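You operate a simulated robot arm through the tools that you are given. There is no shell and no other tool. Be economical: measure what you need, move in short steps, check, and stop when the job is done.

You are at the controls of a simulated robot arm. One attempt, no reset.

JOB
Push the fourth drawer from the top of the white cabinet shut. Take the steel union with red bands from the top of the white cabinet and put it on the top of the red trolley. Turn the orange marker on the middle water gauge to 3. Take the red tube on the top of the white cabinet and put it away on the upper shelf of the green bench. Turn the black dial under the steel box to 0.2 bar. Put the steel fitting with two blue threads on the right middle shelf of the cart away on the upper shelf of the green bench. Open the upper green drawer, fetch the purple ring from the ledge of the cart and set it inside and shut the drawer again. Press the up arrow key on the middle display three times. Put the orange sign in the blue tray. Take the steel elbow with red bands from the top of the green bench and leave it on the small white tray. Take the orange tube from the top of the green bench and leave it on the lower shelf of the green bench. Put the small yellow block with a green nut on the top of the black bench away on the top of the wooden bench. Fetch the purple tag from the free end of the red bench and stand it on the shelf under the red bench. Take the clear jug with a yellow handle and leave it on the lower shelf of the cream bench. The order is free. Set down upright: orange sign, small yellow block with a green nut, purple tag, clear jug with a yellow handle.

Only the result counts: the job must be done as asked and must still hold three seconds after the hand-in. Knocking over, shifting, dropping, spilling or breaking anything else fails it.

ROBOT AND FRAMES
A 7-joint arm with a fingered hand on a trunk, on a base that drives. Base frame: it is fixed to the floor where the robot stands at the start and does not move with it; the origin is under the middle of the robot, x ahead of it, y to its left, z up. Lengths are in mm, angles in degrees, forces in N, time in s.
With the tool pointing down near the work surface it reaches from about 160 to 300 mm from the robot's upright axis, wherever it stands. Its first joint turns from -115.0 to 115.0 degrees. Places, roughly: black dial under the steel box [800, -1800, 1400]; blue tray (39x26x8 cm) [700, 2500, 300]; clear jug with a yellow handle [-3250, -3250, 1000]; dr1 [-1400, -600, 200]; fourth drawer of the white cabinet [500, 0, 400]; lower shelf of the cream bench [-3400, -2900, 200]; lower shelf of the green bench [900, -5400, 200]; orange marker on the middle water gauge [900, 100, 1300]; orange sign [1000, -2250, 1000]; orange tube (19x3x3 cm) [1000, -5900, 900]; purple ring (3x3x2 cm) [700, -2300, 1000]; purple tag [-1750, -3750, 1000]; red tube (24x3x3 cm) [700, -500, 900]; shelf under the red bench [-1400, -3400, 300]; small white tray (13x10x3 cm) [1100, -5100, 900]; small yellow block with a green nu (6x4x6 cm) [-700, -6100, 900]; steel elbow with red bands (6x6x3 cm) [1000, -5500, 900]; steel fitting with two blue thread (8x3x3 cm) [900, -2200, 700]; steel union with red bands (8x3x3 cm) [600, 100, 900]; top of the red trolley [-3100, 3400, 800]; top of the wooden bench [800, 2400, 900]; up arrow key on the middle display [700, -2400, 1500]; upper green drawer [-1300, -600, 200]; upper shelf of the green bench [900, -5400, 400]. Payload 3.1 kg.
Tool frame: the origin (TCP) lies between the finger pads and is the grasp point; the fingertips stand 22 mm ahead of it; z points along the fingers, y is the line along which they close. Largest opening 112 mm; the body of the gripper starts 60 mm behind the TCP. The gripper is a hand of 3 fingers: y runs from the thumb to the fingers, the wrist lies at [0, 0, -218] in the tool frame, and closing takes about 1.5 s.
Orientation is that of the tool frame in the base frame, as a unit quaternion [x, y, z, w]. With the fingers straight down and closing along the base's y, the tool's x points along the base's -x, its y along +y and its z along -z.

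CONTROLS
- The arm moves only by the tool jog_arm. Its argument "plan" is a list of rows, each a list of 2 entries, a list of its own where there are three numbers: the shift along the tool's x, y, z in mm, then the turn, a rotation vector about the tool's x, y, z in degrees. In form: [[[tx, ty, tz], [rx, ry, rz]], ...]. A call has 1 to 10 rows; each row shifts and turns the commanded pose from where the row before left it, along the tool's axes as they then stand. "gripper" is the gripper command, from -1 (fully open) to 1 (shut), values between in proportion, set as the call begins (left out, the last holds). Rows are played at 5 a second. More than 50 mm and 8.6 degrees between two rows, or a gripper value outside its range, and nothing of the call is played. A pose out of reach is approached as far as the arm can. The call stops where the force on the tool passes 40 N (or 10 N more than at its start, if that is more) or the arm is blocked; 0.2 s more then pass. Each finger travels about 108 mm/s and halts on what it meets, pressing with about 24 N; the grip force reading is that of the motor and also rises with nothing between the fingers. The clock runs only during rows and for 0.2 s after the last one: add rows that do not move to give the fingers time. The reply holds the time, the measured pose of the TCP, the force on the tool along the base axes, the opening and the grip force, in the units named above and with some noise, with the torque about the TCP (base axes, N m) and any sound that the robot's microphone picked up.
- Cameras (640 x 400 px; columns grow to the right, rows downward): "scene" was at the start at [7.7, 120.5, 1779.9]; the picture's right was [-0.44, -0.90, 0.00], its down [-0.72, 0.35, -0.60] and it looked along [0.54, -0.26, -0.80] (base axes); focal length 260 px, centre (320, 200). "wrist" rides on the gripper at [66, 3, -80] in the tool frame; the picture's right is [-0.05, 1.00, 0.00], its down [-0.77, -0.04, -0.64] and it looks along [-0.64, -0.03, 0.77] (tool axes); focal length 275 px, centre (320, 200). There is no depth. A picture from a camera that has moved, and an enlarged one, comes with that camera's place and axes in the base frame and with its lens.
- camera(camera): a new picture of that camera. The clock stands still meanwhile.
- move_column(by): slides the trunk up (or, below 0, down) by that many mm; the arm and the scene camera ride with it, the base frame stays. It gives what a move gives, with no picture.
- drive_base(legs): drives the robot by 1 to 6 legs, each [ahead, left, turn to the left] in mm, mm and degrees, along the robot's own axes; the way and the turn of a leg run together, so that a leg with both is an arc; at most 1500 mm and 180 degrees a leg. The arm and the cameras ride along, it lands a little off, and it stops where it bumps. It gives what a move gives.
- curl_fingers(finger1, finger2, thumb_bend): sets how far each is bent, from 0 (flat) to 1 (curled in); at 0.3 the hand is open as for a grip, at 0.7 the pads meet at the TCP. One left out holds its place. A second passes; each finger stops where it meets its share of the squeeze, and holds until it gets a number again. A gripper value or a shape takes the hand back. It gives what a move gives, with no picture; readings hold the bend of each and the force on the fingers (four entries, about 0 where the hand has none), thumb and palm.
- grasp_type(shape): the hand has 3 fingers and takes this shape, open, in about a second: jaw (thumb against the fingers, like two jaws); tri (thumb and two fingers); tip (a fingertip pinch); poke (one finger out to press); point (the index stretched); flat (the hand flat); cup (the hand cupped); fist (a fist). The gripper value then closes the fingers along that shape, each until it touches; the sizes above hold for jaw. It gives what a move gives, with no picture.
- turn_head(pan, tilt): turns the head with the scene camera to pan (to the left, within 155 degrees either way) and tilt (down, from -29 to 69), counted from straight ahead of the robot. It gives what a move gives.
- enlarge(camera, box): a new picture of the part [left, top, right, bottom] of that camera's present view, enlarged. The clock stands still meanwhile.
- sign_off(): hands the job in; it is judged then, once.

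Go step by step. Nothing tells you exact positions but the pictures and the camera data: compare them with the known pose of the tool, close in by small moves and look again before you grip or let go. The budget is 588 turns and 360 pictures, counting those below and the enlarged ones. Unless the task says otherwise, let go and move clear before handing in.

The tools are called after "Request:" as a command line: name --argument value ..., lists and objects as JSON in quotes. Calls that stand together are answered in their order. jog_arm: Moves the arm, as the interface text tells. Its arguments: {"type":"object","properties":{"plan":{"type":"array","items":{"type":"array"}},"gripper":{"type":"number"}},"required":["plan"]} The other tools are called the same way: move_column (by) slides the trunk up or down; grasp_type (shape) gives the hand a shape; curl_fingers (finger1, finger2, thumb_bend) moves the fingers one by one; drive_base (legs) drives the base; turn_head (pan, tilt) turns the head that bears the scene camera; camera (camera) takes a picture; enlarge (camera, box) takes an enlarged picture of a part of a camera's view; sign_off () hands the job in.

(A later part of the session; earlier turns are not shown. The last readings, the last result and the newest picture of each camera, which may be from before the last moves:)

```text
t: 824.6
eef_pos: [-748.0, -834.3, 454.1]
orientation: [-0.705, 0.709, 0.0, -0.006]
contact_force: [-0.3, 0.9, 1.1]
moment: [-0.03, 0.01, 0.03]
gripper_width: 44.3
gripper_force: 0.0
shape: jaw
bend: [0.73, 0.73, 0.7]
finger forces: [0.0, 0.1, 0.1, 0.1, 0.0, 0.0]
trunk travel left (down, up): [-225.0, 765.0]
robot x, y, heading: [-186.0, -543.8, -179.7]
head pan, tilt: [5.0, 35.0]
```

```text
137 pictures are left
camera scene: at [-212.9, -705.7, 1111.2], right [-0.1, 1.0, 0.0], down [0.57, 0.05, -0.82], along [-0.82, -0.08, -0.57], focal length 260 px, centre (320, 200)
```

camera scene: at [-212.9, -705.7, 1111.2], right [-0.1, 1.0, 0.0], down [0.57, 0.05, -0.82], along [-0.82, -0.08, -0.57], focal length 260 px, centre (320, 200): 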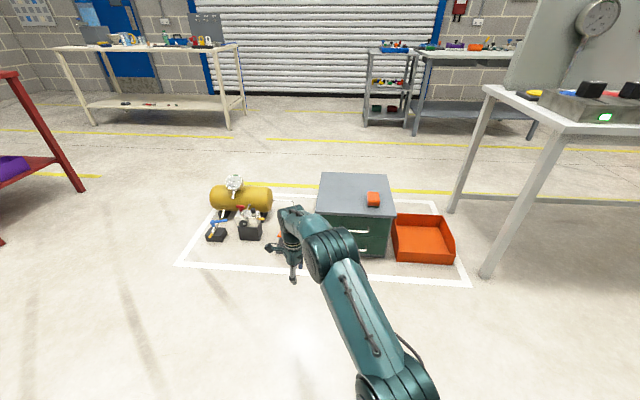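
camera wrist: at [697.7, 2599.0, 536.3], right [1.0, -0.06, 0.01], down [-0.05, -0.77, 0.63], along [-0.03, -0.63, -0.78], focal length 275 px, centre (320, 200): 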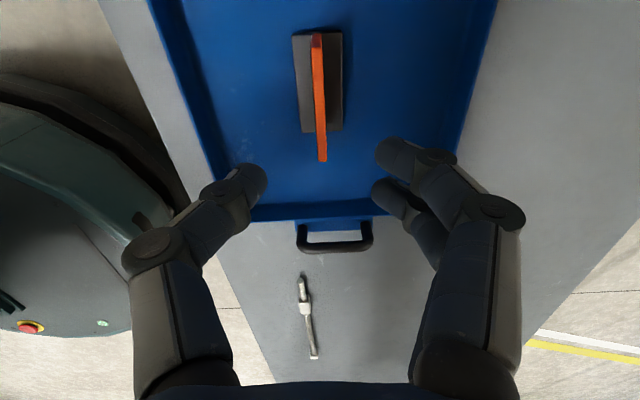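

I enlarge the small cabinet.

Request:
enlarge --camera "scene" --box '[300, 165, 460, 265]'

```text
4.00 times, centred on (380, 215) of scene
camera zoom: at [-212.9, -705.7, 1111.2], right [-0.1, 1.0, 0.0], down [0.57, 0.05, -0.82], along [-0.82, -0.08, -0.57], focal length 1042 px, centre (80, 140)
```

zoom: 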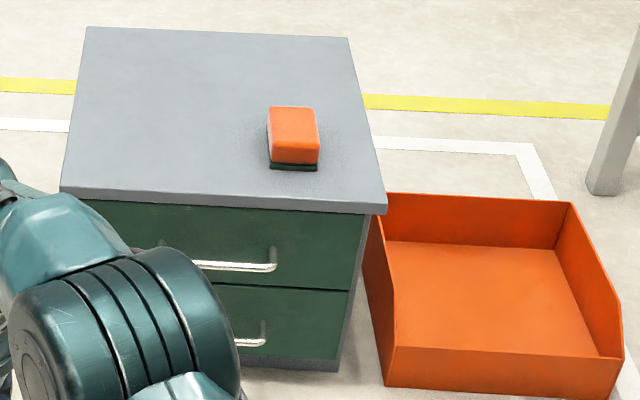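

The upper drawer's bar handle is near (-1235,-628,235), facing me. I bring the arm central, turn the hand forward and lower.

Request:
jog_arm --plan '[[[-45, 0, 0], [0, 0, 0]], [[-45, 0, 0], [0, 0, 0]], [[-45, 0, 0], [0, 0, 0]], [[-45, 0, 0], [0, 0, 0]], [[-45, 0, 0], [0, 0, 0]], [[-20, 0, 0], [0, 0, 0]]]' --gripper -0.3

Request:
jog_arm --plan '[[[0, 0, 0], [-8.5, 0, 0]], [[0, 0, 0], [-8.5, 0, 0]], [[0, 0, 0], [-8.5, 0, 0]], [[0, 0, 0], [-8.5, 0, 0]], [[0, 0, 0], [-8.5, 0, 0]], [[0, 0, 0], [-8.5, 0, 0]], [[0, 0, 0], [-8.5, 0, 0]], [[0, 0, 0], [-8.5, 0, 0]], [[0, 0, 0], [-8.5, 0, 0]], [[0, 0, 0], [-8.5, 0, 0]]]'

Request:
jog_arm --plan '[[[0, 0, 0], [-5, 0, 0]]]'

Request:
move_column --by -220

Request:
camera --camera "wrist"

Request:
camera --camera "scene"

```text
t: 826.0
eef_pos: [-747.2, -587.0, 452.2]
orientation: [-0.706, 0.709, 0.002, -0.006]
contact_force: [0.0, 0.3, 0.2]
moment: [0.02, -0.01, 0.01]
gripper_width: 72.4
gripper_force: 0.0
shape: jaw
bend: [0.7, 0.7, 0.67]
finger forces: [0.0, 0.0, 0.0, 0.0, 0.0, 0.1]
trunk travel left (down, up): [-225.0, 765.0]
robot x, y, heading: [-187.3, -544.3, -179.7]
head pan, tilt: [5.0, 35.0]
```

```text
t: 828.2
eef_pos: [-748.0, -587.8, 453.1]
orientation: [-0.516, 0.523, 0.48, -0.48]
contact_force: [-0.2, 0.5, 0.2]
moment: [0.01, -0.03, 0.0]
gripper_width: 72.5
gripper_force: 0.0
shape: jaw
bend: [0.7, 0.7, 0.67]
finger forces: [0.0, 0.0, 0.0, 0.0, 0.0, 0.1]
trunk travel left (down, up): [-225.0, 765.0]
robot x, y, heading: [-187.5, -543.5, -179.5]
head pan, tilt: [5.0, 35.0]
```

```text
t: 828.6
eef_pos: [-746.7, -588.0, 452.3]
orientation: [0.494, -0.501, -0.502, 0.503]
contact_force: [-0.1, -0.2, -0.5]
moment: [-0.03, -0.01, -0.01]
gripper_width: 72.3
gripper_force: 0.1
shape: jaw
bend: [0.7, 0.7, 0.67]
finger forces: [0.0, 0.1, 0.0, 0.1, 0.1, 0.0]
trunk travel left (down, up): [-225.0, 765.0]
robot x, y, heading: [-188.2, -544.6, -179.8]
head pan, tilt: [5.0, 35.0]
```

```text
t: 830.9
eef_pos: [-747.0, -588.5, 234.3]
orientation: [0.495, -0.501, -0.502, 0.503]
contact_force: [0.0, 0.1, -0.2]
moment: [-0.02, -0.01, 0.02]
gripper_width: 72.4
gripper_force: 0.0
shape: jaw
bend: [0.7, 0.7, 0.67]
finger forces: [0.0, 0.0, 0.0, 0.0, 0.1, 0.0]
trunk travel left (down, up): [-5.0, 985.0]
robot x, y, heading: [-184.8, -545.6, -179.6]
head pan, tilt: [5.0, 35.0]
```

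```text
135 pictures are left
camera wrist: at [-668.2, -655.4, 238.0], right [0.01, 0.05, 1.0], down [0.64, 0.77, -0.05], along [-0.77, 0.64, -0.03], focal length 275 px, centre (320, 200)
```

wrist: 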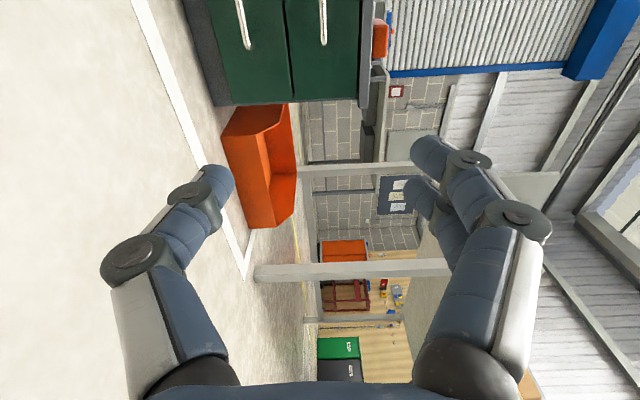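

```text
134 pictures are left
camera scene: at [-212.8, -705.6, 891.2], right [-0.09, 1.0, 0.0], down [0.57, 0.05, -0.82], along [-0.82, -0.08, -0.57], focal length 260 px, centre (320, 200)
```

scene: 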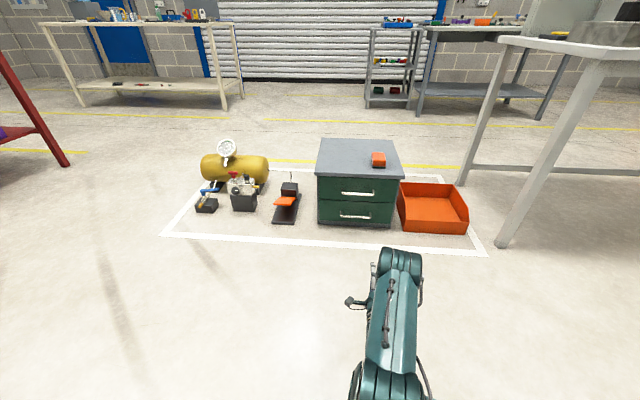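

Hand level with the upper handle. I shift 40 mm left and drive closer.

Request:
drive_base --legs '[[0, 40, 0], [370, 0, 0]]'

Request:
camera --camera "wrist"

Request:
turn_head --pan 0 --tilt 50

Request:
camera --camera "scene"

```text
t: 833.8
eef_pos: [-1112.3, -634.0, 234.0]
orientation: [0.495, -0.501, -0.501, 0.503]
contact_force: [0.0, 0.1, -0.2]
moment: [-0.01, 0.03, 0.01]
gripper_width: 72.5
gripper_force: 0.0
shape: jaw
bend: [0.7, 0.7, 0.67]
finger forces: [0.0, 0.0, 0.0, 0.0, 0.1, 0.0]
trunk travel left (down, up): [-5.0, 985.0]
robot x, y, heading: [-550.4, -592.8, -179.1]
head pan, tilt: [5.0, 35.0]
```

```text
133 pictures are left
camera wrist: at [-1032.2, -701.6, 238.0], right [0.01, 0.05, 1.0], down [0.64, 0.77, -0.05], along [-0.77, 0.64, -0.03], focal length 275 px, centre (320, 200)
```

wrist: 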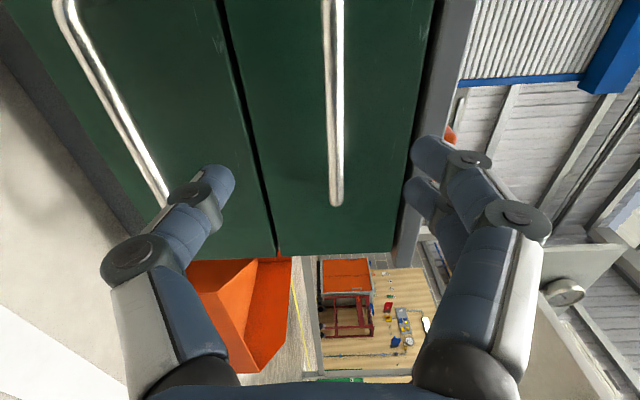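

```text
t: 834.5
eef_pos: [-1112.0, -634.5, 233.5]
orientation: [0.497, -0.5, -0.501, 0.503]
contact_force: [0.4, -0.4, 0.0]
moment: [-0.01, 0.01, -0.02]
gripper_width: 72.5
gripper_force: 0.1
shape: jaw
bend: [0.7, 0.7, 0.67]
finger forces: [0.0, 0.0, 0.0, 0.0, 0.0, 0.0]
trunk travel left (down, up): [-5.0, 985.0]
robot x, y, heading: [-548.8, -589.2, -179.5]
head pan, tilt: [0.0, 50.0]
```

```text
132 pictures are left
camera scene: at [-566.0, -742.2, 869.5], right [-0.01, 1.0, 0.0], down [0.77, 0.01, -0.64], along [-0.64, -0.01, -0.77], focal length 260 px, centre (320, 200)
```

scene: 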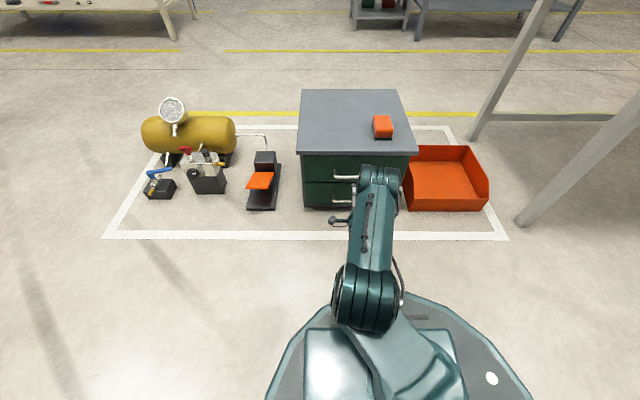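

Handle bar at x≈-1192, z≈242. I raise 8 mm and advance so the fingers straddle it.

Request:
jog_arm --plan '[[[0, 8, 0], [0, 0, 0]]]' --gripper 0.1

Request:
drive_base --legs '[[50, 0, 0]]'

Request:
camera --camera "wrist"

```text
t: 834.9
eef_pos: [-1111.2, -634.3, 240.4]
orientation: [0.496, -0.499, -0.502, 0.503]
contact_force: [-0.5, 1.1, -0.5]
moment: [0.02, 0.02, 0.02]
gripper_width: 50.9
gripper_force: 0.1
shape: jaw
bend: [0.73, 0.73, 0.7]
finger forces: [0.1, 0.0, 0.0, 0.0, 0.0, 0.0]
trunk travel left (down, up): [-5.0, 985.0]
robot x, y, heading: [-550.4, -589.5, -179.4]
head pan, tilt: [0.0, 50.0]
```

```text
t: 835.9
eef_pos: [-1161.8, -636.4, 240.6]
orientation: [0.496, -0.501, -0.5, 0.503]
contact_force: [-0.9, 0.8, 0.2]
moment: [-0.02, -0.01, 0.0]
gripper_width: 51.2
gripper_force: 0.1
shape: jaw
bend: [0.73, 0.73, 0.7]
finger forces: [0.1, 0.1, 0.0, 0.0, 0.1, 0.0]
trunk travel left (down, up): [-5.0, 985.0]
robot x, y, heading: [-602.5, -589.3, -179.1]
head pan, tilt: [0.0, 50.0]
```

```text
131 pictures are left
camera wrist: at [-1082.0, -702.8, 245.4], right [0.01, 0.05, 1.0], down [0.64, 0.77, -0.05], along [-0.77, 0.64, -0.03], focal length 275 px, centre (320, 200)
```

wrist: 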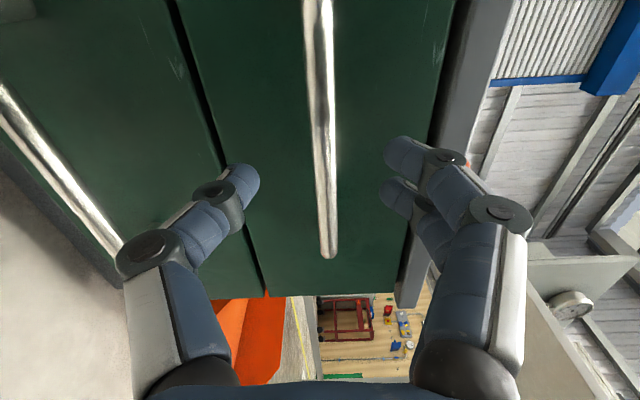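

Centred on the bar. 22 mm further, then close.

Request:
drive_base --legs '[[23, 0, 0]]'

Request:
jog_arm --plan '[[[0, 0, 0], [0, 0, 0]], [[0, 0, 0], [0, 0, 0]], [[0, 0, 0], [0, 0, 0]], [[0, 0, 0], [0, 0, 0]], [[0, 0, 0], [0, 0, 0]], [[0, 0, 0], [0, 0, 0]]]' --gripper 1

Request:
camera --camera "wrist"

```text
t: 836.6
eef_pos: [-1185.1, -634.4, 241.0]
orientation: [0.495, -0.5, -0.501, 0.504]
contact_force: [-1.2, 0.5, 0.0]
moment: [-0.01, 0.01, 0.02]
gripper_width: 51.1
gripper_force: 0.1
shape: jaw
bend: [0.73, 0.73, 0.7]
finger forces: [0.0, 0.1, 0.0, 0.1, 0.0, 0.1]
trunk travel left (down, up): [-5.0, 985.0]
robot x, y, heading: [-624.7, -589.7, -179.3]
head pan, tilt: [0.0, 50.0]
```

```text
t: 838.0
eef_pos: [-1185.2, -636.2, 240.7]
orientation: [0.496, -0.501, -0.5, 0.503]
contact_force: [-2.6, -0.7, 0.9]
moment: [0.02, 0.03, 0.03]
gripper_width: 5.6
gripper_force: 23.9
shape: jaw
bend: [0.72, 0.72, 0.71]
finger forces: [9.6, 9.8, 0.1, 0.0, 19.7, 0.0]
trunk travel left (down, up): [-5.0, 985.0]
robot x, y, heading: [-622.6, -586.2, -179.5]
head pan, tilt: [0.0, 50.0]
```

```text
130 pictures are left
camera wrist: at [-1105.0, -703.0, 245.5], right [0.01, 0.05, 1.0], down [0.64, 0.77, -0.05], along [-0.77, 0.64, -0.03], focal length 275 px, centre (320, 200)
```

wrist: 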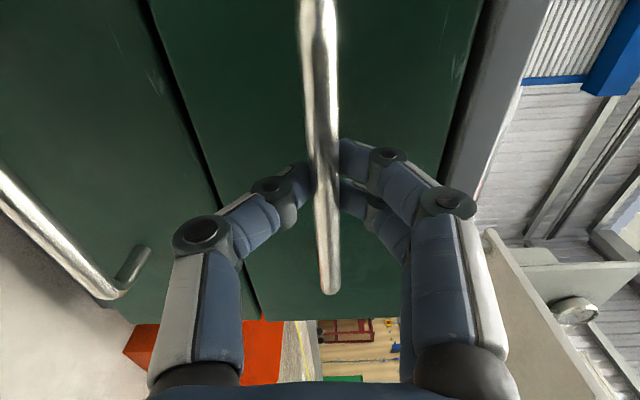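

Handle gripped. I pull by driving back 180 mm.

Request:
drive_base --legs '[[-90, 0, 0]]'

Request:
camera --camera "wrist"

Request:
camera --camera "scene"

```text
t: 839.1
eef_pos: [-1094.9, -636.2, 241.0]
orientation: [0.496, -0.5, -0.5, 0.504]
contact_force: [-0.1, 3.6, 0.1]
moment: [-0.02, 0.03, -0.07]
gripper_width: 5.2
gripper_force: 23.8
shape: jaw
bend: [0.72, 0.72, 0.71]
finger forces: [9.0, 9.1, 0.0, 0.0, 19.2, 0.0]
trunk travel left (down, up): [-5.0, 985.0]
robot x, y, heading: [-536.2, -590.4, -179.2]
head pan, tilt: [0.0, 50.0]
```

```text
129 pictures are left
camera wrist: at [-1015.6, -702.6, 245.5], right [0.01, 0.05, 1.0], down [0.64, 0.77, -0.05], along [-0.77, 0.64, -0.03], focal length 275 px, centre (320, 200)
```

wrist: 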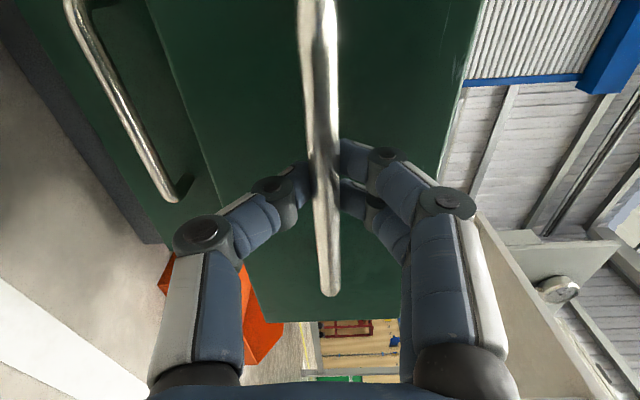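

```text
128 pictures are left
camera scene: at [-549.3, -741.8, 869.5], right [-0.01, 1.0, 0.0], down [0.77, 0.01, -0.64], along [-0.64, -0.01, -0.77], focal length 260 px, centre (320, 200)
```

scene: 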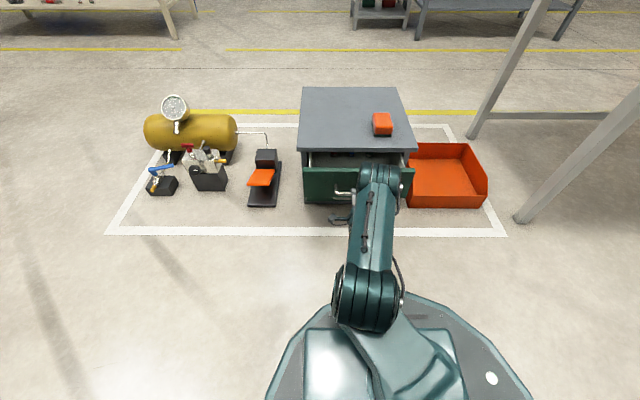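

The drawer slides. I pull 80 mm more.

Request:
drive_base --legs '[[-85, 0, 0]]'

Request:
camera --camera "scene"

```text
t: 840.2
eef_pos: [-1011.8, -635.5, 241.2]
orientation: [0.496, -0.5, -0.5, 0.504]
contact_force: [-0.2, -1.5, -0.2]
moment: [0.02, -0.01, 0.0]
gripper_width: 5.1
gripper_force: 23.4
shape: jaw
bend: [0.72, 0.72, 0.71]
finger forces: [8.8, 9.0, 0.0, 0.0, 18.8, 0.0]
trunk travel left (down, up): [-5.0, 985.0]
robot x, y, heading: [-453.7, -588.0, -179.0]
head pan, tilt: [0.0, 50.0]
```

```text
127 pictures are left
camera scene: at [-465.9, -740.8, 869.4], right [-0.01, 1.0, 0.0], down [0.77, 0.01, -0.64], along [-0.64, -0.01, -0.77], focal length 260 px, centre (320, 200)
```

scene: 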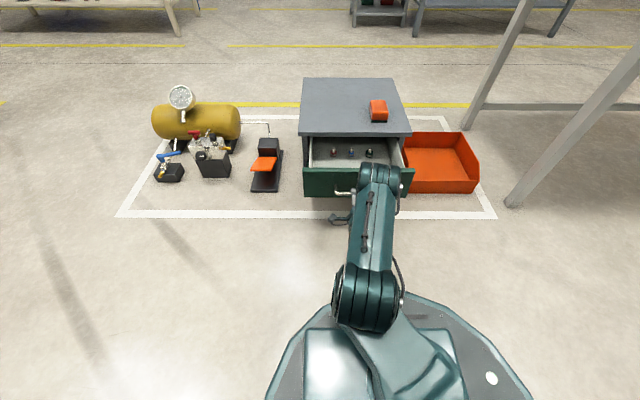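

The drawer is open ~170 mm with other small rings inside. I release and back away, then go for the purple ring.

Request:
jog_arm --plan '[[[0, 0, 0], [0, 0, 0]], [[0, 0, 0], [0, 0, 0]], [[0, 0, 0], [0, 0, 0]], [[0, 0, 0], [0, 0, 0]]]' --gripper 0.1

Request:
drive_base --legs '[[-250, 0, 0]]'

Request:
camera --camera "scene"

Request:
move_column --by 400

Request:
move_column --by 400

Request:
drive_base --legs '[[0, 0, 180], [0, -1400, 0], [0, -300, 0]]'

```text
t: 841.2
eef_pos: [-1012.1, -633.8, 240.9]
orientation: [0.496, -0.5, -0.501, 0.503]
contact_force: [-0.2, 0.2, -0.8]
moment: [0.01, 0.01, -0.02]
gripper_width: 49.8
gripper_force: 0.1
shape: jaw
bend: [0.73, 0.73, 0.7]
finger forces: [0.0, 0.0, 0.0, 0.0, 0.0, 0.1]
trunk travel left (down, up): [-5.0, 985.0]
robot x, y, heading: [-452.5, -586.6, -179.1]
head pan, tilt: [0.0, 50.0]
```

```text
t: 843.0
eef_pos: [-763.4, -629.4, 240.2]
orientation: [0.496, -0.5, -0.501, 0.503]
contact_force: [-0.2, -0.3, -0.4]
moment: [0.05, -0.02, 0.01]
gripper_width: 49.6
gripper_force: 0.0
shape: jaw
bend: [0.73, 0.73, 0.7]
finger forces: [0.1, 0.0, 0.0, 0.0, 0.0, 0.1]
trunk travel left (down, up): [-5.0, 985.0]
robot x, y, heading: [-205.6, -585.0, -179.5]
head pan, tilt: [0.0, 50.0]
```

```text
126 pictures are left
camera scene: at [-217.4, -737.9, 869.4], right [-0.01, 1.0, 0.0], down [0.77, 0.01, -0.64], along [-0.64, -0.01, -0.77], focal length 260 px, centre (320, 200)
```

scene: 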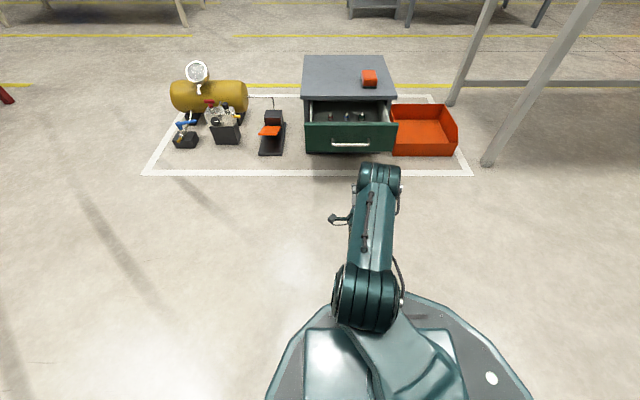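

```text
t: 846.9
eef_pos: [-763.6, -629.2, 640.2]
orientation: [0.495, -0.501, -0.501, 0.503]
contact_force: [-0.1, 0.5, 0.2]
moment: [0.01, 0.01, 0.01]
gripper_width: 50.0
gripper_force: 0.2
shape: jaw
bend: [0.73, 0.73, 0.7]
finger forces: [0.0, 0.0, 0.0, 0.0, 0.0, 0.0]
trunk travel left (down, up): [-405.0, 585.0]
robot x, y, heading: [-201.8, -587.0, -179.5]
head pan, tilt: [0.0, 50.0]
```

```text
t: 850.7
eef_pos: [-763.3, -628.9, 1040.7]
orientation: [0.496, -0.5, -0.501, 0.503]
contact_force: [-0.4, 1.4, -0.4]
moment: [0.01, 0.0, 0.01]
gripper_width: 50.0
gripper_force: 0.0
shape: jaw
bend: [0.73, 0.73, 0.7]
finger forces: [0.0, 0.0, 0.0, 0.0, 0.0, 0.0]
trunk travel left (down, up): [-805.0, 185.0]
robot x, y, heading: [-200.5, -585.2, -179.4]
head pan, tilt: [0.0, 50.0]
```

```text
t: 866.7
eef_pos: [517.5, -2130.0, 1040.7]
orientation: [0.472, 0.522, 0.53, 0.473]
contact_force: [1.2, 0.1, 0.0]
moment: [-0.02, 0.02, -0.03]
gripper_width: 49.6
gripper_force: 0.0
shape: jaw
bend: [0.73, 0.73, 0.7]
finger forces: [0.1, 0.0, 0.1, 0.0, 0.0, 0.0]
trunk travel left (down, up): [-805.0, 185.0]
robot x, y, heading: [-36.8, -2234.1, 6.9]
head pan, tilt: [0.0, 50.0]
```

I square up, turn the hand down and look for the ring behind the jar.

Request:
drive_base --legs '[[-100, 0, -6.9]]'

Request:
jog_arm --plan '[[[0, 8, 0], [8.5, 0, 0]], [[0, 8, 0], [8.5, 0, 0]], [[0, 8, 0], [8.5, 0, 0]], [[0, 8, 0], [8.5, 0, 0]], [[0, 8, 0], [8.5, 0, 0]], [[0, 0, -8], [8.5, 0, 0]], [[0, 0, -8], [8.5, 0, 0]], [[0, 0, -8], [8.5, 0, 0]], [[0, 0, -8], [8.5, 0, 0]], [[0, 0, -8], [8.5, 0, 0]]]' --gripper -0.2

Request:
jog_arm --plan '[[[0, 0, -10], [4.5, 0, 0]]]'

Request:
camera --camera "wrist"

Request:
turn_head --pan 10 --tilt 35

Request:
camera --camera "scene"

```text
t: 867.8
eef_pos: [424.3, -2203.8, 1040.1]
orientation: [0.504, 0.492, 0.499, 0.504]
contact_force: [-0.9, 0.2, 0.5]
moment: [0.01, 0.02, -0.01]
gripper_width: 49.7
gripper_force: 0.1
shape: jaw
bend: [0.73, 0.73, 0.7]
finger forces: [0.1, 0.0, 0.0, 0.1, 0.0, 0.0]
trunk travel left (down, up): [-805.0, 185.0]
robot x, y, heading: [-138.9, -2240.7, -0.1]
head pan, tilt: [0.0, 50.0]
```

```text
t: 870.0
eef_pos: [416.3, -2204.5, 1112.5]
orientation: [0.712, 0.7, 0.036, 0.032]
contact_force: [-0.2, -0.1, 0.0]
moment: [-0.02, -0.01, 0.01]
gripper_width: 66.7
gripper_force: 0.1
shape: jaw
bend: [0.71, 0.71, 0.71]
finger forces: [0.1, 0.1, 0.0, 0.0, 0.1, 0.0]
trunk travel left (down, up): [-805.0, 185.0]
robot x, y, heading: [-138.1, -2239.8, -0.2]
head pan, tilt: [0.0, 50.0]
```

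```text
t: 870.4
eef_pos: [415.6, -2203.5, 1122.4]
orientation: [0.713, 0.701, 0.007, 0.003]
contact_force: [0.7, 0.6, -0.2]
moment: [0.01, 0.03, 0.01]
gripper_width: 66.8
gripper_force: 0.1
shape: jaw
bend: [0.71, 0.71, 0.71]
finger forces: [0.0, 0.0, 0.0, 0.0, 0.0, 0.0]
trunk travel left (down, up): [-805.0, 185.0]
robot x, y, heading: [-134.1, -2240.9, -0.0]
head pan, tilt: [0.0, 50.0]
```

```text
125 pictures are left
camera wrist: at [417.1, -2139.4, 1204.8], right [1.0, -0.06, 0.02], down [-0.06, -0.77, 0.63], along [-0.03, -0.63, -0.78], focal length 275 px, centre (320, 200)
```

wrist: 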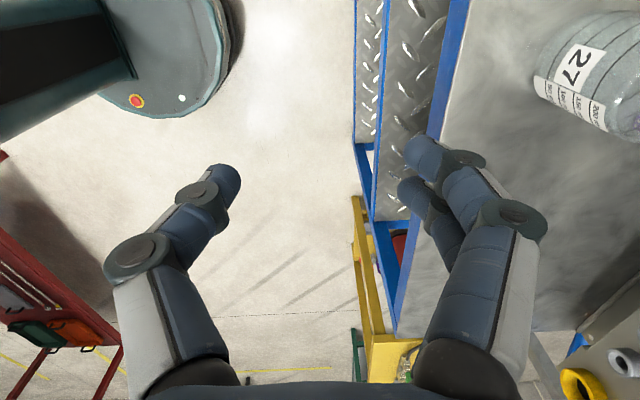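

```text
t: 871.2
eef_pos: [414.1, -2203.6, 1121.7]
orientation: [0.713, 0.701, 0.009, 0.005]
contact_force: [0.3, 0.1, -0.4]
moment: [-0.03, 0.04, 0.0]
gripper_width: 66.7
gripper_force: 0.0
shape: jaw
bend: [0.71, 0.71, 0.71]
finger forces: [0.0, 0.0, 0.0, 0.0, 0.0, 0.0]
trunk travel left (down, up): [-805.0, 185.0]
robot x, y, heading: [-137.3, -2241.4, -0.3]
head pan, tilt: [10.0, 35.0]
```

```text
124 pictures are left
camera scene: at [-109.2, -2073.5, 1691.1], right [0.17, -0.99, 0.0], down [-0.57, -0.1, -0.82], along [0.81, 0.14, -0.57], focal length 260 px, centre (320, 200)
```

scene: 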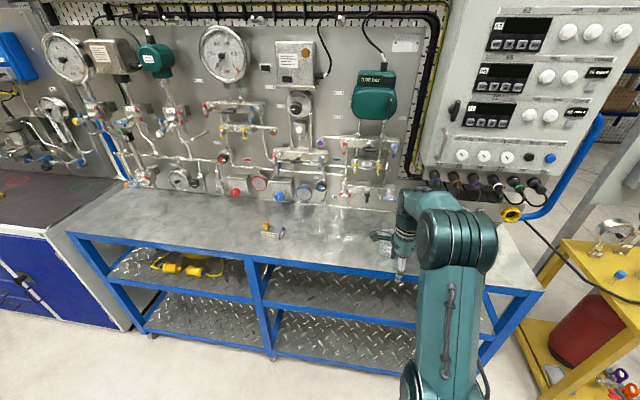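

I raise a bit and move closer to view the ring past the jar.

Request:
move_column --by 70

Request:
drive_base --legs '[[0, -60, 0], [180, 0, 0]]'

Request:
camera --camera "wrist"

Request:
camera --camera "scene"

```text
t: 872.3
eef_pos: [413.7, -2204.1, 1193.3]
orientation: [0.713, 0.701, 0.009, 0.003]
contact_force: [-0.3, 0.5, -0.3]
moment: [0.02, 0.03, -0.02]
gripper_width: 67.1
gripper_force: 0.0
shape: jaw
bend: [0.71, 0.71, 0.71]
finger forces: [0.0, 0.1, 0.1, 0.0, 0.0, 0.1]
trunk travel left (down, up): [-875.0, 115.0]
robot x, y, heading: [-138.8, -2240.5, -0.1]
head pan, tilt: [10.0, 35.0]
```

```text
t: 874.3
eef_pos: [590.1, -2265.4, 1193.1]
orientation: [0.713, 0.701, 0.009, 0.004]
contact_force: [-0.3, 0.4, 0.6]
moment: [0.0, -0.01, 0.0]
gripper_width: 66.8
gripper_force: 0.1
shape: jaw
bend: [0.71, 0.71, 0.71]
finger forces: [0.0, 0.0, 0.0, 0.1, 0.0, 0.0]
trunk travel left (down, up): [-875.0, 115.0]
robot x, y, heading: [43.2, -2300.2, -0.1]
head pan, tilt: [10.0, 35.0]
```

```text
123 pictures are left
camera wrist: at [593.1, -2200.3, 1275.4], right [1.0, -0.06, 0.02], down [-0.06, -0.77, 0.63], along [-0.03, -0.63, -0.78], focal length 275 px, centre (320, 200)
```

wrist: 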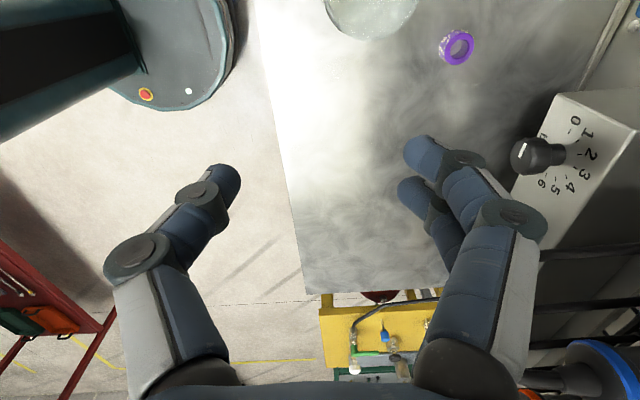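

```text
122 pictures are left
camera scene: at [67.9, -2134.2, 1761.2], right [0.17, -0.99, 0.0], down [-0.57, -0.1, -0.82], along [0.81, 0.14, -0.57], focal length 260 px, centre (320, 200)
```

scene: 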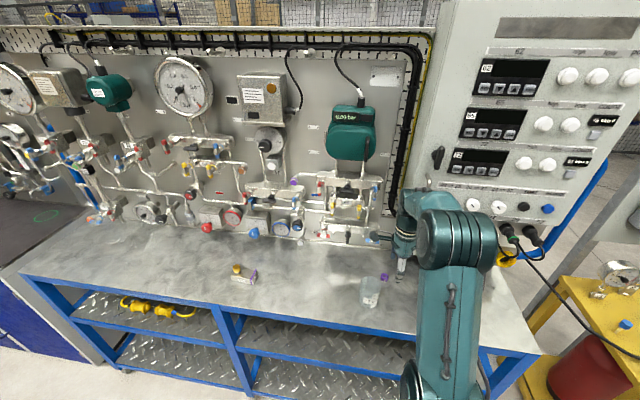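

Ring at (728,-2261), jar at about (640,-2217). I roll the hand 30° so the fingers pass clear of the jar, and move over the ring.

Request:
jog_arm --plan '[[[0, 0, 0], [0, 0, -7.5]], [[0, 0, 0], [0, 0, -7.5]], [[0, 0, 0], [0, 0, -7.5]], [[0, 0, 0], [0, 0, -7.5]]]'

Request:
drive_base --legs '[[138, 4, 0]]'

Request:
camera --camera "wrist"

```text
t: 875.3
eef_pos: [590.3, -2264.0, 1191.4]
orientation: [0.506, 0.863, 0.007, 0.007]
contact_force: [0.7, 0.7, 0.8]
moment: [-0.01, -0.01, 0.0]
gripper_width: 66.8
gripper_force: 0.1
shape: jaw
bend: [0.71, 0.71, 0.71]
finger forces: [0.0, 0.1, 0.1, 0.2, 0.0, 0.1]
trunk travel left (down, up): [-875.0, 115.0]
robot x, y, heading: [36.8, -2300.3, -0.3]
head pan, tilt: [10.0, 35.0]
```

```text
t: 876.7
eef_pos: [729.7, -2255.5, 1192.0]
orientation: [0.506, 0.862, 0.006, 0.008]
contact_force: [-0.4, 0.2, 0.2]
moment: [0.02, 0.03, 0.0]
gripper_width: 66.9
gripper_force: 0.1
shape: jaw
bend: [0.71, 0.71, 0.71]
finger forces: [0.0, 0.1, 0.1, 0.0, 0.0, 0.1]
trunk travel left (down, up): [-875.0, 115.0]
robot x, y, heading: [178.8, -2299.4, -0.1]
head pan, tilt: [10.0, 35.0]
```

```text
121 pictures are left
camera wrist: at [698.6, -2197.5, 1274.1], right [0.89, 0.45, 0.02], down [0.33, -0.69, 0.64], along [0.3, -0.57, -0.77], focal length 275 px, centre (320, 200)
```

wrist: 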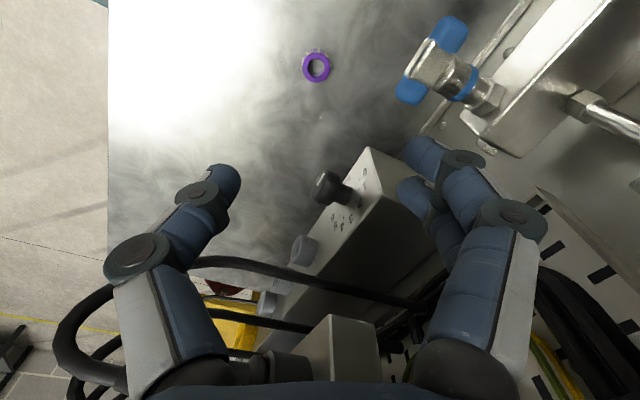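

I reduce the roll by 10°, trim over the ring, pre-close, and descend in stages.

Request:
jog_arm --plan '[[[0, 0, 0], [0, 0, 8]], [[-10, 2, 0], [0, 0, 2]], [[0, 0, 30], [0, 0, 0]], [[0, 0, 30], [0, 0, 0]], [[0, 0, 30], [0, 0, 0]]]' --gripper 0.2

Request:
camera --camera "wrist"

```text
t: 877.9
eef_pos: [732.0, -2256.2, 1105.6]
orientation: [0.578, 0.816, 0.006, 0.011]
contact_force: [-0.4, 0.0, 0.1]
moment: [0.0, 0.02, 0.0]
gripper_width: 45.3
gripper_force: 0.0
shape: jaw
bend: [0.73, 0.73, 0.7]
finger forces: [0.0, 0.0, 0.0, 0.0, 0.1, 0.1]
trunk travel left (down, up): [-875.0, 115.0]
robot x, y, heading: [179.2, -2298.1, 0.0]
head pan, tilt: [10.0, 35.0]
```

```text
120 pictures are left
camera wrist: at [710.2, -2194.2, 1188.1], right [0.96, 0.29, 0.02], down [0.21, -0.74, 0.64], along [0.2, -0.61, -0.77], focal length 275 px, centre (320, 200)
```

wrist: 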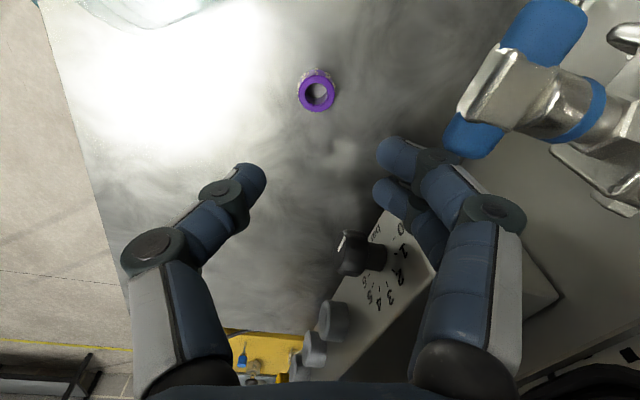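

The blue valve would brush the knuckles at this roll. I raise, roll the hand ~98° so its narrow side faces the valve, then return.

Request:
move_column --by 60

Request:
jog_arm --plan '[[[0, 0, 0], [0, 0, -8.5]], [[0, 0, 0], [0, 0, -8.5]], [[0, 0, 0], [0, 0, -8.5]], [[0, 0, 0], [0, 0, -8.5]], [[0, 0, 0], [0, 0, -8.5]], [[0, 0, 0], [0, 0, -8.5]], [[0, 0, 0], [0, 0, -8.5]], [[0, 0, 0], [0, 0, -8.5]], [[0, 0, 0], [0, 0, -8.5]], [[0, 0, 0], [0, 0, -8.5]]]'

Request:
jog_arm --plan '[[[0, 0, 0], [0, 0, -6]], [[0, 0, 0], [0, 0, -6]]]'

Request:
camera --camera "wrist"

```text
t: 878.9
eef_pos: [738.7, -2257.1, 1162.8]
orientation: [0.578, 0.816, 0.004, 0.008]
contact_force: [0.8, 0.1, -0.4]
moment: [-0.02, -0.02, 0.01]
gripper_width: 45.1
gripper_force: 0.0
shape: jaw
bend: [0.73, 0.73, 0.7]
finger forces: [0.1, 0.0, 0.0, 0.0, 0.1, 0.1]
trunk travel left (down, up): [-935.0, 55.0]
robot x, y, heading: [178.8, -2300.3, -0.3]
head pan, tilt: [10.0, 35.0]
```

```text
t: 881.1
eef_pos: [738.1, -2255.8, 1163.8]
orientation: [-0.127, 0.992, -0.002, 0.009]
contact_force: [0.6, -0.3, 1.3]
moment: [-0.04, -0.01, 0.0]
gripper_width: 45.2
gripper_force: 0.0
shape: jaw
bend: [0.73, 0.73, 0.7]
finger forces: [0.0, 0.1, 0.1, 0.0, 0.0, 0.0]
trunk travel left (down, up): [-935.0, 55.0]
robot x, y, heading: [182.2, -2299.2, -0.2]
head pan, tilt: [10.0, 35.0]
```

```text
t: 881.7
eef_pos: [737.7, -2256.3, 1163.1]
orientation: [-0.228, 0.974, -0.004, 0.008]
contact_force: [0.1, 0.1, -0.3]
moment: [0.01, -0.01, 0.0]
gripper_width: 45.4
gripper_force: 0.0
shape: jaw
bend: [0.73, 0.73, 0.7]
finger forces: [0.0, 0.1, 0.0, 0.0, 0.0, 0.1]
trunk travel left (down, up): [-935.0, 55.0]
robot x, y, heading: [178.4, -2297.5, -0.4]
head pan, tilt: [10.0, 35.0]
```

```text
119 pictures are left
camera wrist: at [675.2, -2283.6, 1244.5], right [-0.4, 0.91, -0.01], down [0.69, 0.31, 0.65], along [0.59, 0.26, -0.76], focal length 275 px, centre (320, 200)
```

wrist: 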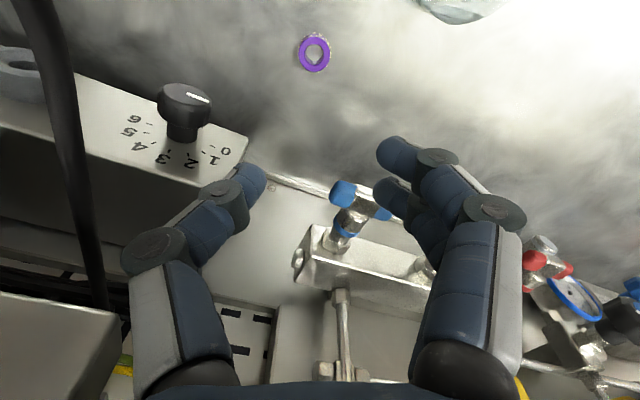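

Clear now. Trim over the ring and descend in stages.

Request:
jog_arm --plan '[[[10, -4, 30], [0, 0, 0]], [[0, 0, 30], [0, 0, 0]], [[0, 0, 30], [0, 0, 0]], [[0, 0, 30], [0, 0, 0]]]'

Request:
camera --camera "wrist"

```text
t: 882.7
eef_pos: [719.1, -2264.4, 1051.1]
orientation: [-0.229, 0.973, -0.005, 0.015]
contact_force: [0.3, 0.2, 0.0]
moment: [0.01, 0.02, 0.0]
gripper_width: 45.0
gripper_force: 0.1
shape: jaw
bend: [0.73, 0.73, 0.7]
finger forces: [0.0, 0.1, 0.0, 0.0, 0.0, 0.1]
trunk travel left (down, up): [-935.0, 55.0]
robot x, y, heading: [178.5, -2297.8, -0.2]
head pan, tilt: [10.0, 35.0]
```

```text
118 pictures are left
camera wrist: at [656.4, -2291.7, 1131.7], right [-0.4, 0.91, -0.01], down [0.69, 0.31, 0.66], along [0.61, 0.26, -0.75], focal length 275 px, centre (320, 200)
```

wrist: 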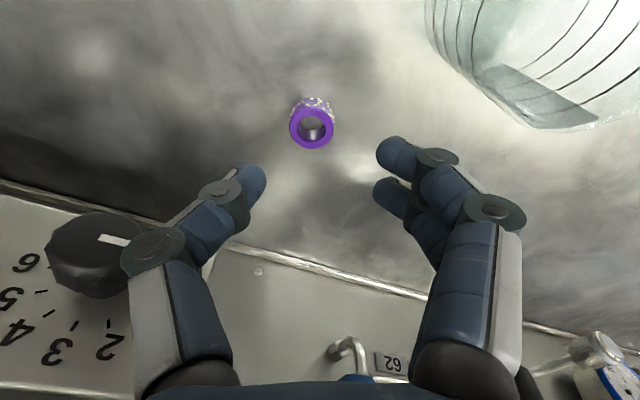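

Trim and continue down.

Request:
jog_arm --plan '[[[-8, -6, 20], [0, 0, 0]], [[0, 0, 15], [0, 0, 0]]]'

Request:
camera --camera "wrist"

```text
t: 883.3
eef_pos: [734.5, -2267.1, 1013.0]
orientation: [-0.229, 0.973, -0.003, 0.013]
contact_force: [0.4, -0.4, 0.3]
moment: [0.04, 0.0, 0.01]
gripper_width: 45.0
gripper_force: 0.2
shape: jaw
bend: [0.73, 0.73, 0.7]
finger forces: [0.0, 0.1, 0.1, 0.1, 0.0, 0.1]
trunk travel left (down, up): [-935.0, 55.0]
robot x, y, heading: [176.5, -2299.0, -0.2]
head pan, tilt: [10.0, 35.0]
```

```text
117 pictures are left
camera wrist: at [670.4, -2294.7, 1094.6], right [-0.4, 0.91, -0.01], down [0.69, 0.31, 0.65], along [0.6, 0.26, -0.76], focal length 275 px, centre (320, 200)
```

wrist: 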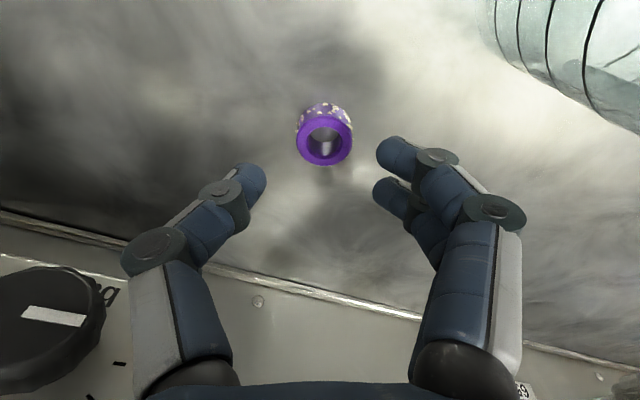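

7 mm trim, then down to the ledge and close.

Request:
jog_arm --plan '[[[7, 1, 8], [0, 0, 0]], [[0, 0, 6], [0, 0, 0]], [[0, 0, 4], [0, 0, 0]]]'

Request:
camera --camera "wrist"

```text
t: 884.1
eef_pos: [732.5, -2280.8, 992.6]
orientation: [-0.224, 0.974, 0.0, 0.012]
contact_force: [0.3, 0.9, 0.5]
moment: [-0.01, 0.0, 0.01]
gripper_width: 45.0
gripper_force: 0.1
shape: jaw
bend: [0.73, 0.73, 0.7]
finger forces: [0.0, 0.0, 0.0, 0.0, 0.0, 0.0]
trunk travel left (down, up): [-935.0, 55.0]
robot x, y, heading: [176.3, -2299.8, 0.1]
head pan, tilt: [10.0, 35.0]
```

```text
116 pictures are left
camera wrist: at [669.1, -2307.4, 1073.7], right [-0.39, 0.92, 0.0], down [0.69, 0.3, 0.65], along [0.6, 0.26, -0.76], focal length 275 px, centre (320, 200)
```

wrist: 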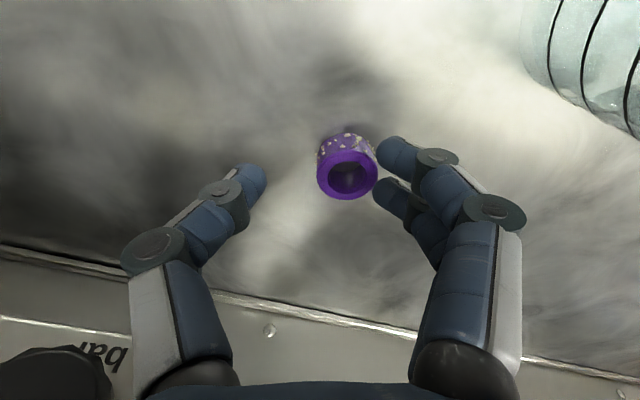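

The hand drifted sideways; I shift 11 mm back toward the ring's centre and check.

Request:
jog_arm --plan '[[[0, 6, 0], [0, 0, 0]], [[0, 5, 0], [0, 0, 0]], [[0, 0, 0], [0, 0, 0]]]'

Request:
camera --camera "wrist"

```text
t: 884.9
eef_pos: [730.0, -2269.6, 991.7]
orientation: [-0.227, 0.974, 0.001, 0.01]
contact_force: [-0.2, -0.1, 0.3]
moment: [0.02, 0.0, 0.03]
gripper_width: 45.0
gripper_force: 0.1
shape: jaw
bend: [0.73, 0.73, 0.7]
finger forces: [0.0, 0.1, 0.1, 0.0, 0.1, 0.0]
trunk travel left (down, up): [-935.0, 55.0]
robot x, y, heading: [177.7, -2299.0, 0.0]
head pan, tilt: [10.0, 35.0]
```

```text
115 pictures are left
camera wrist: at [668.3, -2297.5, 1072.1], right [-0.4, 0.92, 0.0], down [0.69, 0.3, 0.65], along [0.6, 0.26, -0.76], focal length 275 px, centre (320, 200)
```

wrist: 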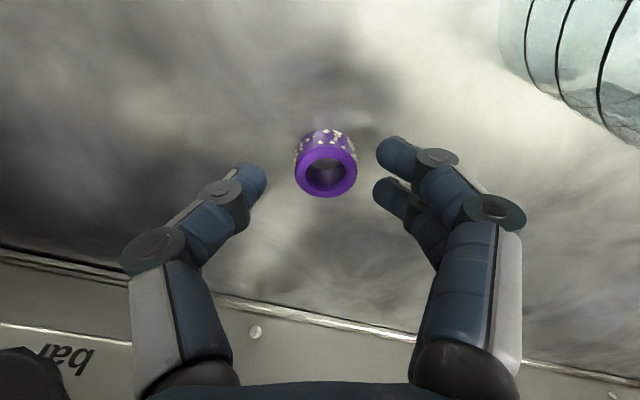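

Centred. Closing.

Request:
jog_arm --plan '[[[0, 0, 2], [0, 0, 0]], [[0, 0, 0], [0, 0, 0]], [[0, 0, 0], [0, 0, 0]], [[0, 0, 0], [0, 0, 0]], [[0, 0, 0], [0, 0, 0]], [[0, 0, 0], [0, 0, 0]]]' --gripper 1

Request:
camera --camera "wrist"

```text
t: 886.3
eef_pos: [731.6, -2268.4, 989.3]
orientation: [-0.228, 0.974, 0.001, 0.01]
contact_force: [0.6, 1.2, 5.8]
moment: [-0.03, -0.04, -0.03]
gripper_width: 10.3
gripper_force: 24.1
shape: jaw
bend: [0.71, 0.72, 0.7]
finger forces: [10.9, 11.4, 0.0, 0.0, 22.3, 0.0]
trunk travel left (down, up): [-935.0, 55.0]
robot x, y, heading: [179.5, -2296.4, 0.1]
head pan, tilt: [10.0, 35.0]
```

```text
114 pictures are left
camera wrist: at [668.8, -2296.3, 1069.9], right [-0.4, 0.92, 0.0], down [0.69, 0.3, 0.65], along [0.6, 0.26, -0.76], focal length 275 px, centre (320, 200)
```

wrist: 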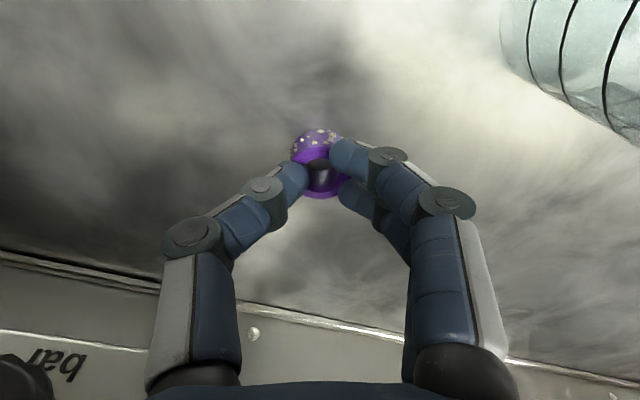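

Gripped evenly. I lift straight up by the arm, then back away.

Request:
jog_arm --plan '[[[0, 0, -15], [0, 0, 0]], [[0, 0, -25], [0, 0, 0]], [[0, 0, -30], [0, 0, 0]], [[0, 0, -30], [0, 0, 0]], [[0, 0, -30], [0, 0, 0]], [[0, 0, -30], [0, 0, 0]]]'

Request:
camera --camera "wrist"

Request:
drive_base --legs '[[-450, 0, 0]]'

Request:
camera --camera "scene"

```text
t: 887.7
eef_pos: [728.6, -2257.8, 1149.2]
orientation: [-0.229, 0.973, -0.003, 0.009]
contact_force: [-0.1, -0.6, -0.8]
moment: [-0.02, 0.01, -0.01]
gripper_width: 9.4
gripper_force: 24.3
shape: jaw
bend: [0.71, 0.72, 0.7]
finger forces: [10.3, 10.2, 0.1, 0.1, 18.9, 0.1]
trunk travel left (down, up): [-935.0, 55.0]
robot x, y, heading: [176.0, -2299.5, 0.0]
head pan, tilt: [10.0, 35.0]
```

```text
113 pictures are left
camera wrist: at [666.2, -2285.0, 1231.0], right [-0.4, 0.91, -0.01], down [0.69, 0.31, 0.65], along [0.59, 0.25, -0.76], focal length 275 px, centre (320, 200)
```

wrist: 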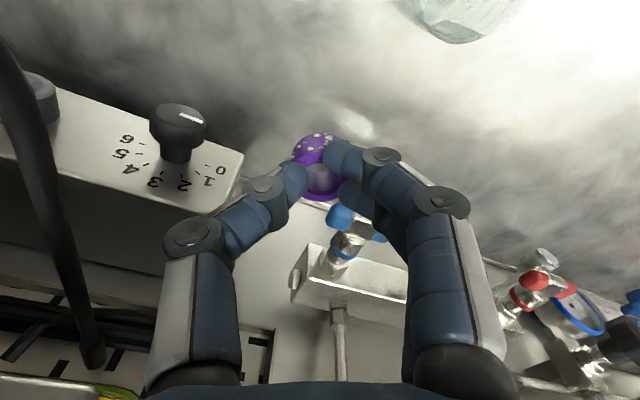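

```text
t: 890.4
eef_pos: [276.2, -2269.5, 1151.5]
orientation: [-0.226, 0.974, 0.002, 0.009]
contact_force: [-0.3, -0.6, -1.0]
moment: [0.0, 0.01, -0.03]
gripper_width: 9.4
gripper_force: 23.7
shape: jaw
bend: [0.71, 0.72, 0.7]
finger forces: [10.0, 10.3, 0.0, 0.0, 19.0, 0.0]
trunk travel left (down, up): [-935.0, 55.0]
robot x, y, heading: [-273.3, -2291.9, -0.0]
head pan, tilt: [10.0, 35.0]
```

```text
112 pictures are left
camera scene: at [-246.3, -2129.4, 1821.2], right [0.17, -0.99, 0.0], down [-0.57, -0.1, -0.82], along [0.81, 0.14, -0.57], focal length 260 px, centre (320, 200)
```

scene: 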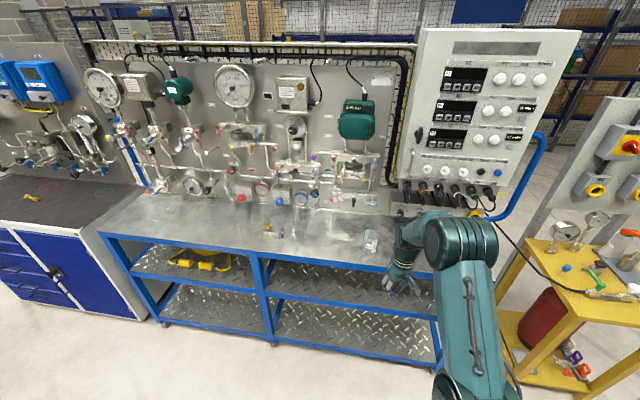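

Ring secured, jar untouched. I drive to the drawer.

Request:
drive_base --legs '[[0, 0, 180], [0, -1400, 0], [0, -290, 0]]'

Request:
move_column --by -400

Request:
move_column --by -300

Request:
turn_head --pan 0 --tilt 45

Request:
camera --camera "scene"

```text
t: 906.4
eef_pos: [-871.7, -651.4, 1150.0]
orientation: [0.972, 0.237, -0.008, 0.001]
contact_force: [-0.1, 0.4, -0.7]
moment: [0.0, 0.02, 0.0]
gripper_width: 7.4
gripper_force: 24.1
shape: jaw
bend: [0.74, 0.71, 0.7]
finger forces: [0.0, 13.0, 0.0, 0.1, 16.3, 0.1]
trunk travel left (down, up): [-935.0, 55.0]
robot x, y, heading: [-321.2, -616.1, -179.1]
head pan, tilt: [10.0, 35.0]
```

```text
t: 910.2
eef_pos: [-872.1, -649.5, 749.4]
orientation: [0.972, 0.236, -0.009, 0.002]
contact_force: [0.4, 0.1, -0.7]
moment: [0.02, 0.0, 0.01]
gripper_width: 7.4
gripper_force: 23.9
shape: jaw
bend: [0.74, 0.71, 0.7]
finger forces: [0.0, 13.1, 0.1, 0.0, 16.2, 0.0]
trunk travel left (down, up): [-535.0, 455.0]
robot x, y, heading: [-322.2, -609.3, -179.1]
head pan, tilt: [10.0, 35.0]
```

```text
t: 913.2
eef_pos: [-872.5, -650.7, 451.2]
orientation: [0.972, 0.236, -0.01, 0.001]
contact_force: [0.0, 0.3, -1.3]
moment: [0.0, 0.05, 0.03]
gripper_width: 7.4
gripper_force: 23.7
shape: jaw
bend: [0.74, 0.71, 0.7]
finger forces: [0.0, 13.0, 0.0, 0.1, 16.2, 0.1]
trunk travel left (down, up): [-235.0, 755.0]
robot x, y, heading: [-322.3, -612.8, -179.2]
head pan, tilt: [10.0, 35.0]
```

```text
t: 914.0
eef_pos: [-872.7, -650.2, 450.6]
orientation: [0.972, 0.235, -0.01, 0.001]
contact_force: [0.5, -0.3, -0.9]
moment: [0.02, -0.03, -0.01]
gripper_width: 7.5
gripper_force: 23.8
shape: jaw
bend: [0.74, 0.71, 0.7]
finger forces: [0.1, 12.9, 0.0, 0.0, 16.2, 0.0]
trunk travel left (down, up): [-235.0, 755.0]
robot x, y, heading: [-323.8, -612.2, -179.0]
head pan, tilt: [0.0, 45.0]
```

```text
111 pictures are left
camera scene: at [-340.7, -765.0, 1106.4], right [-0.02, 1.0, 0.0], down [0.71, 0.01, -0.71], along [-0.71, -0.01, -0.71], focal length 260 px, centre (320, 200)
```

scene: 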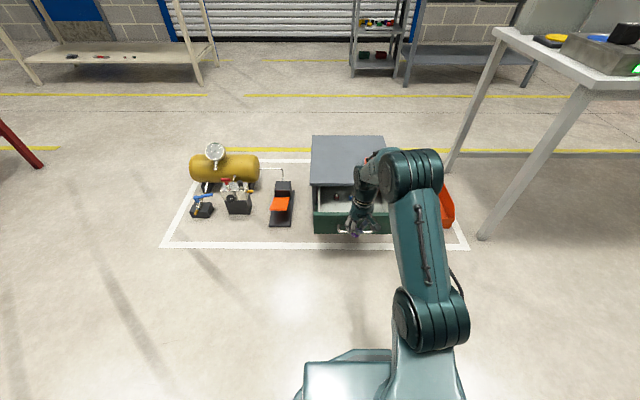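

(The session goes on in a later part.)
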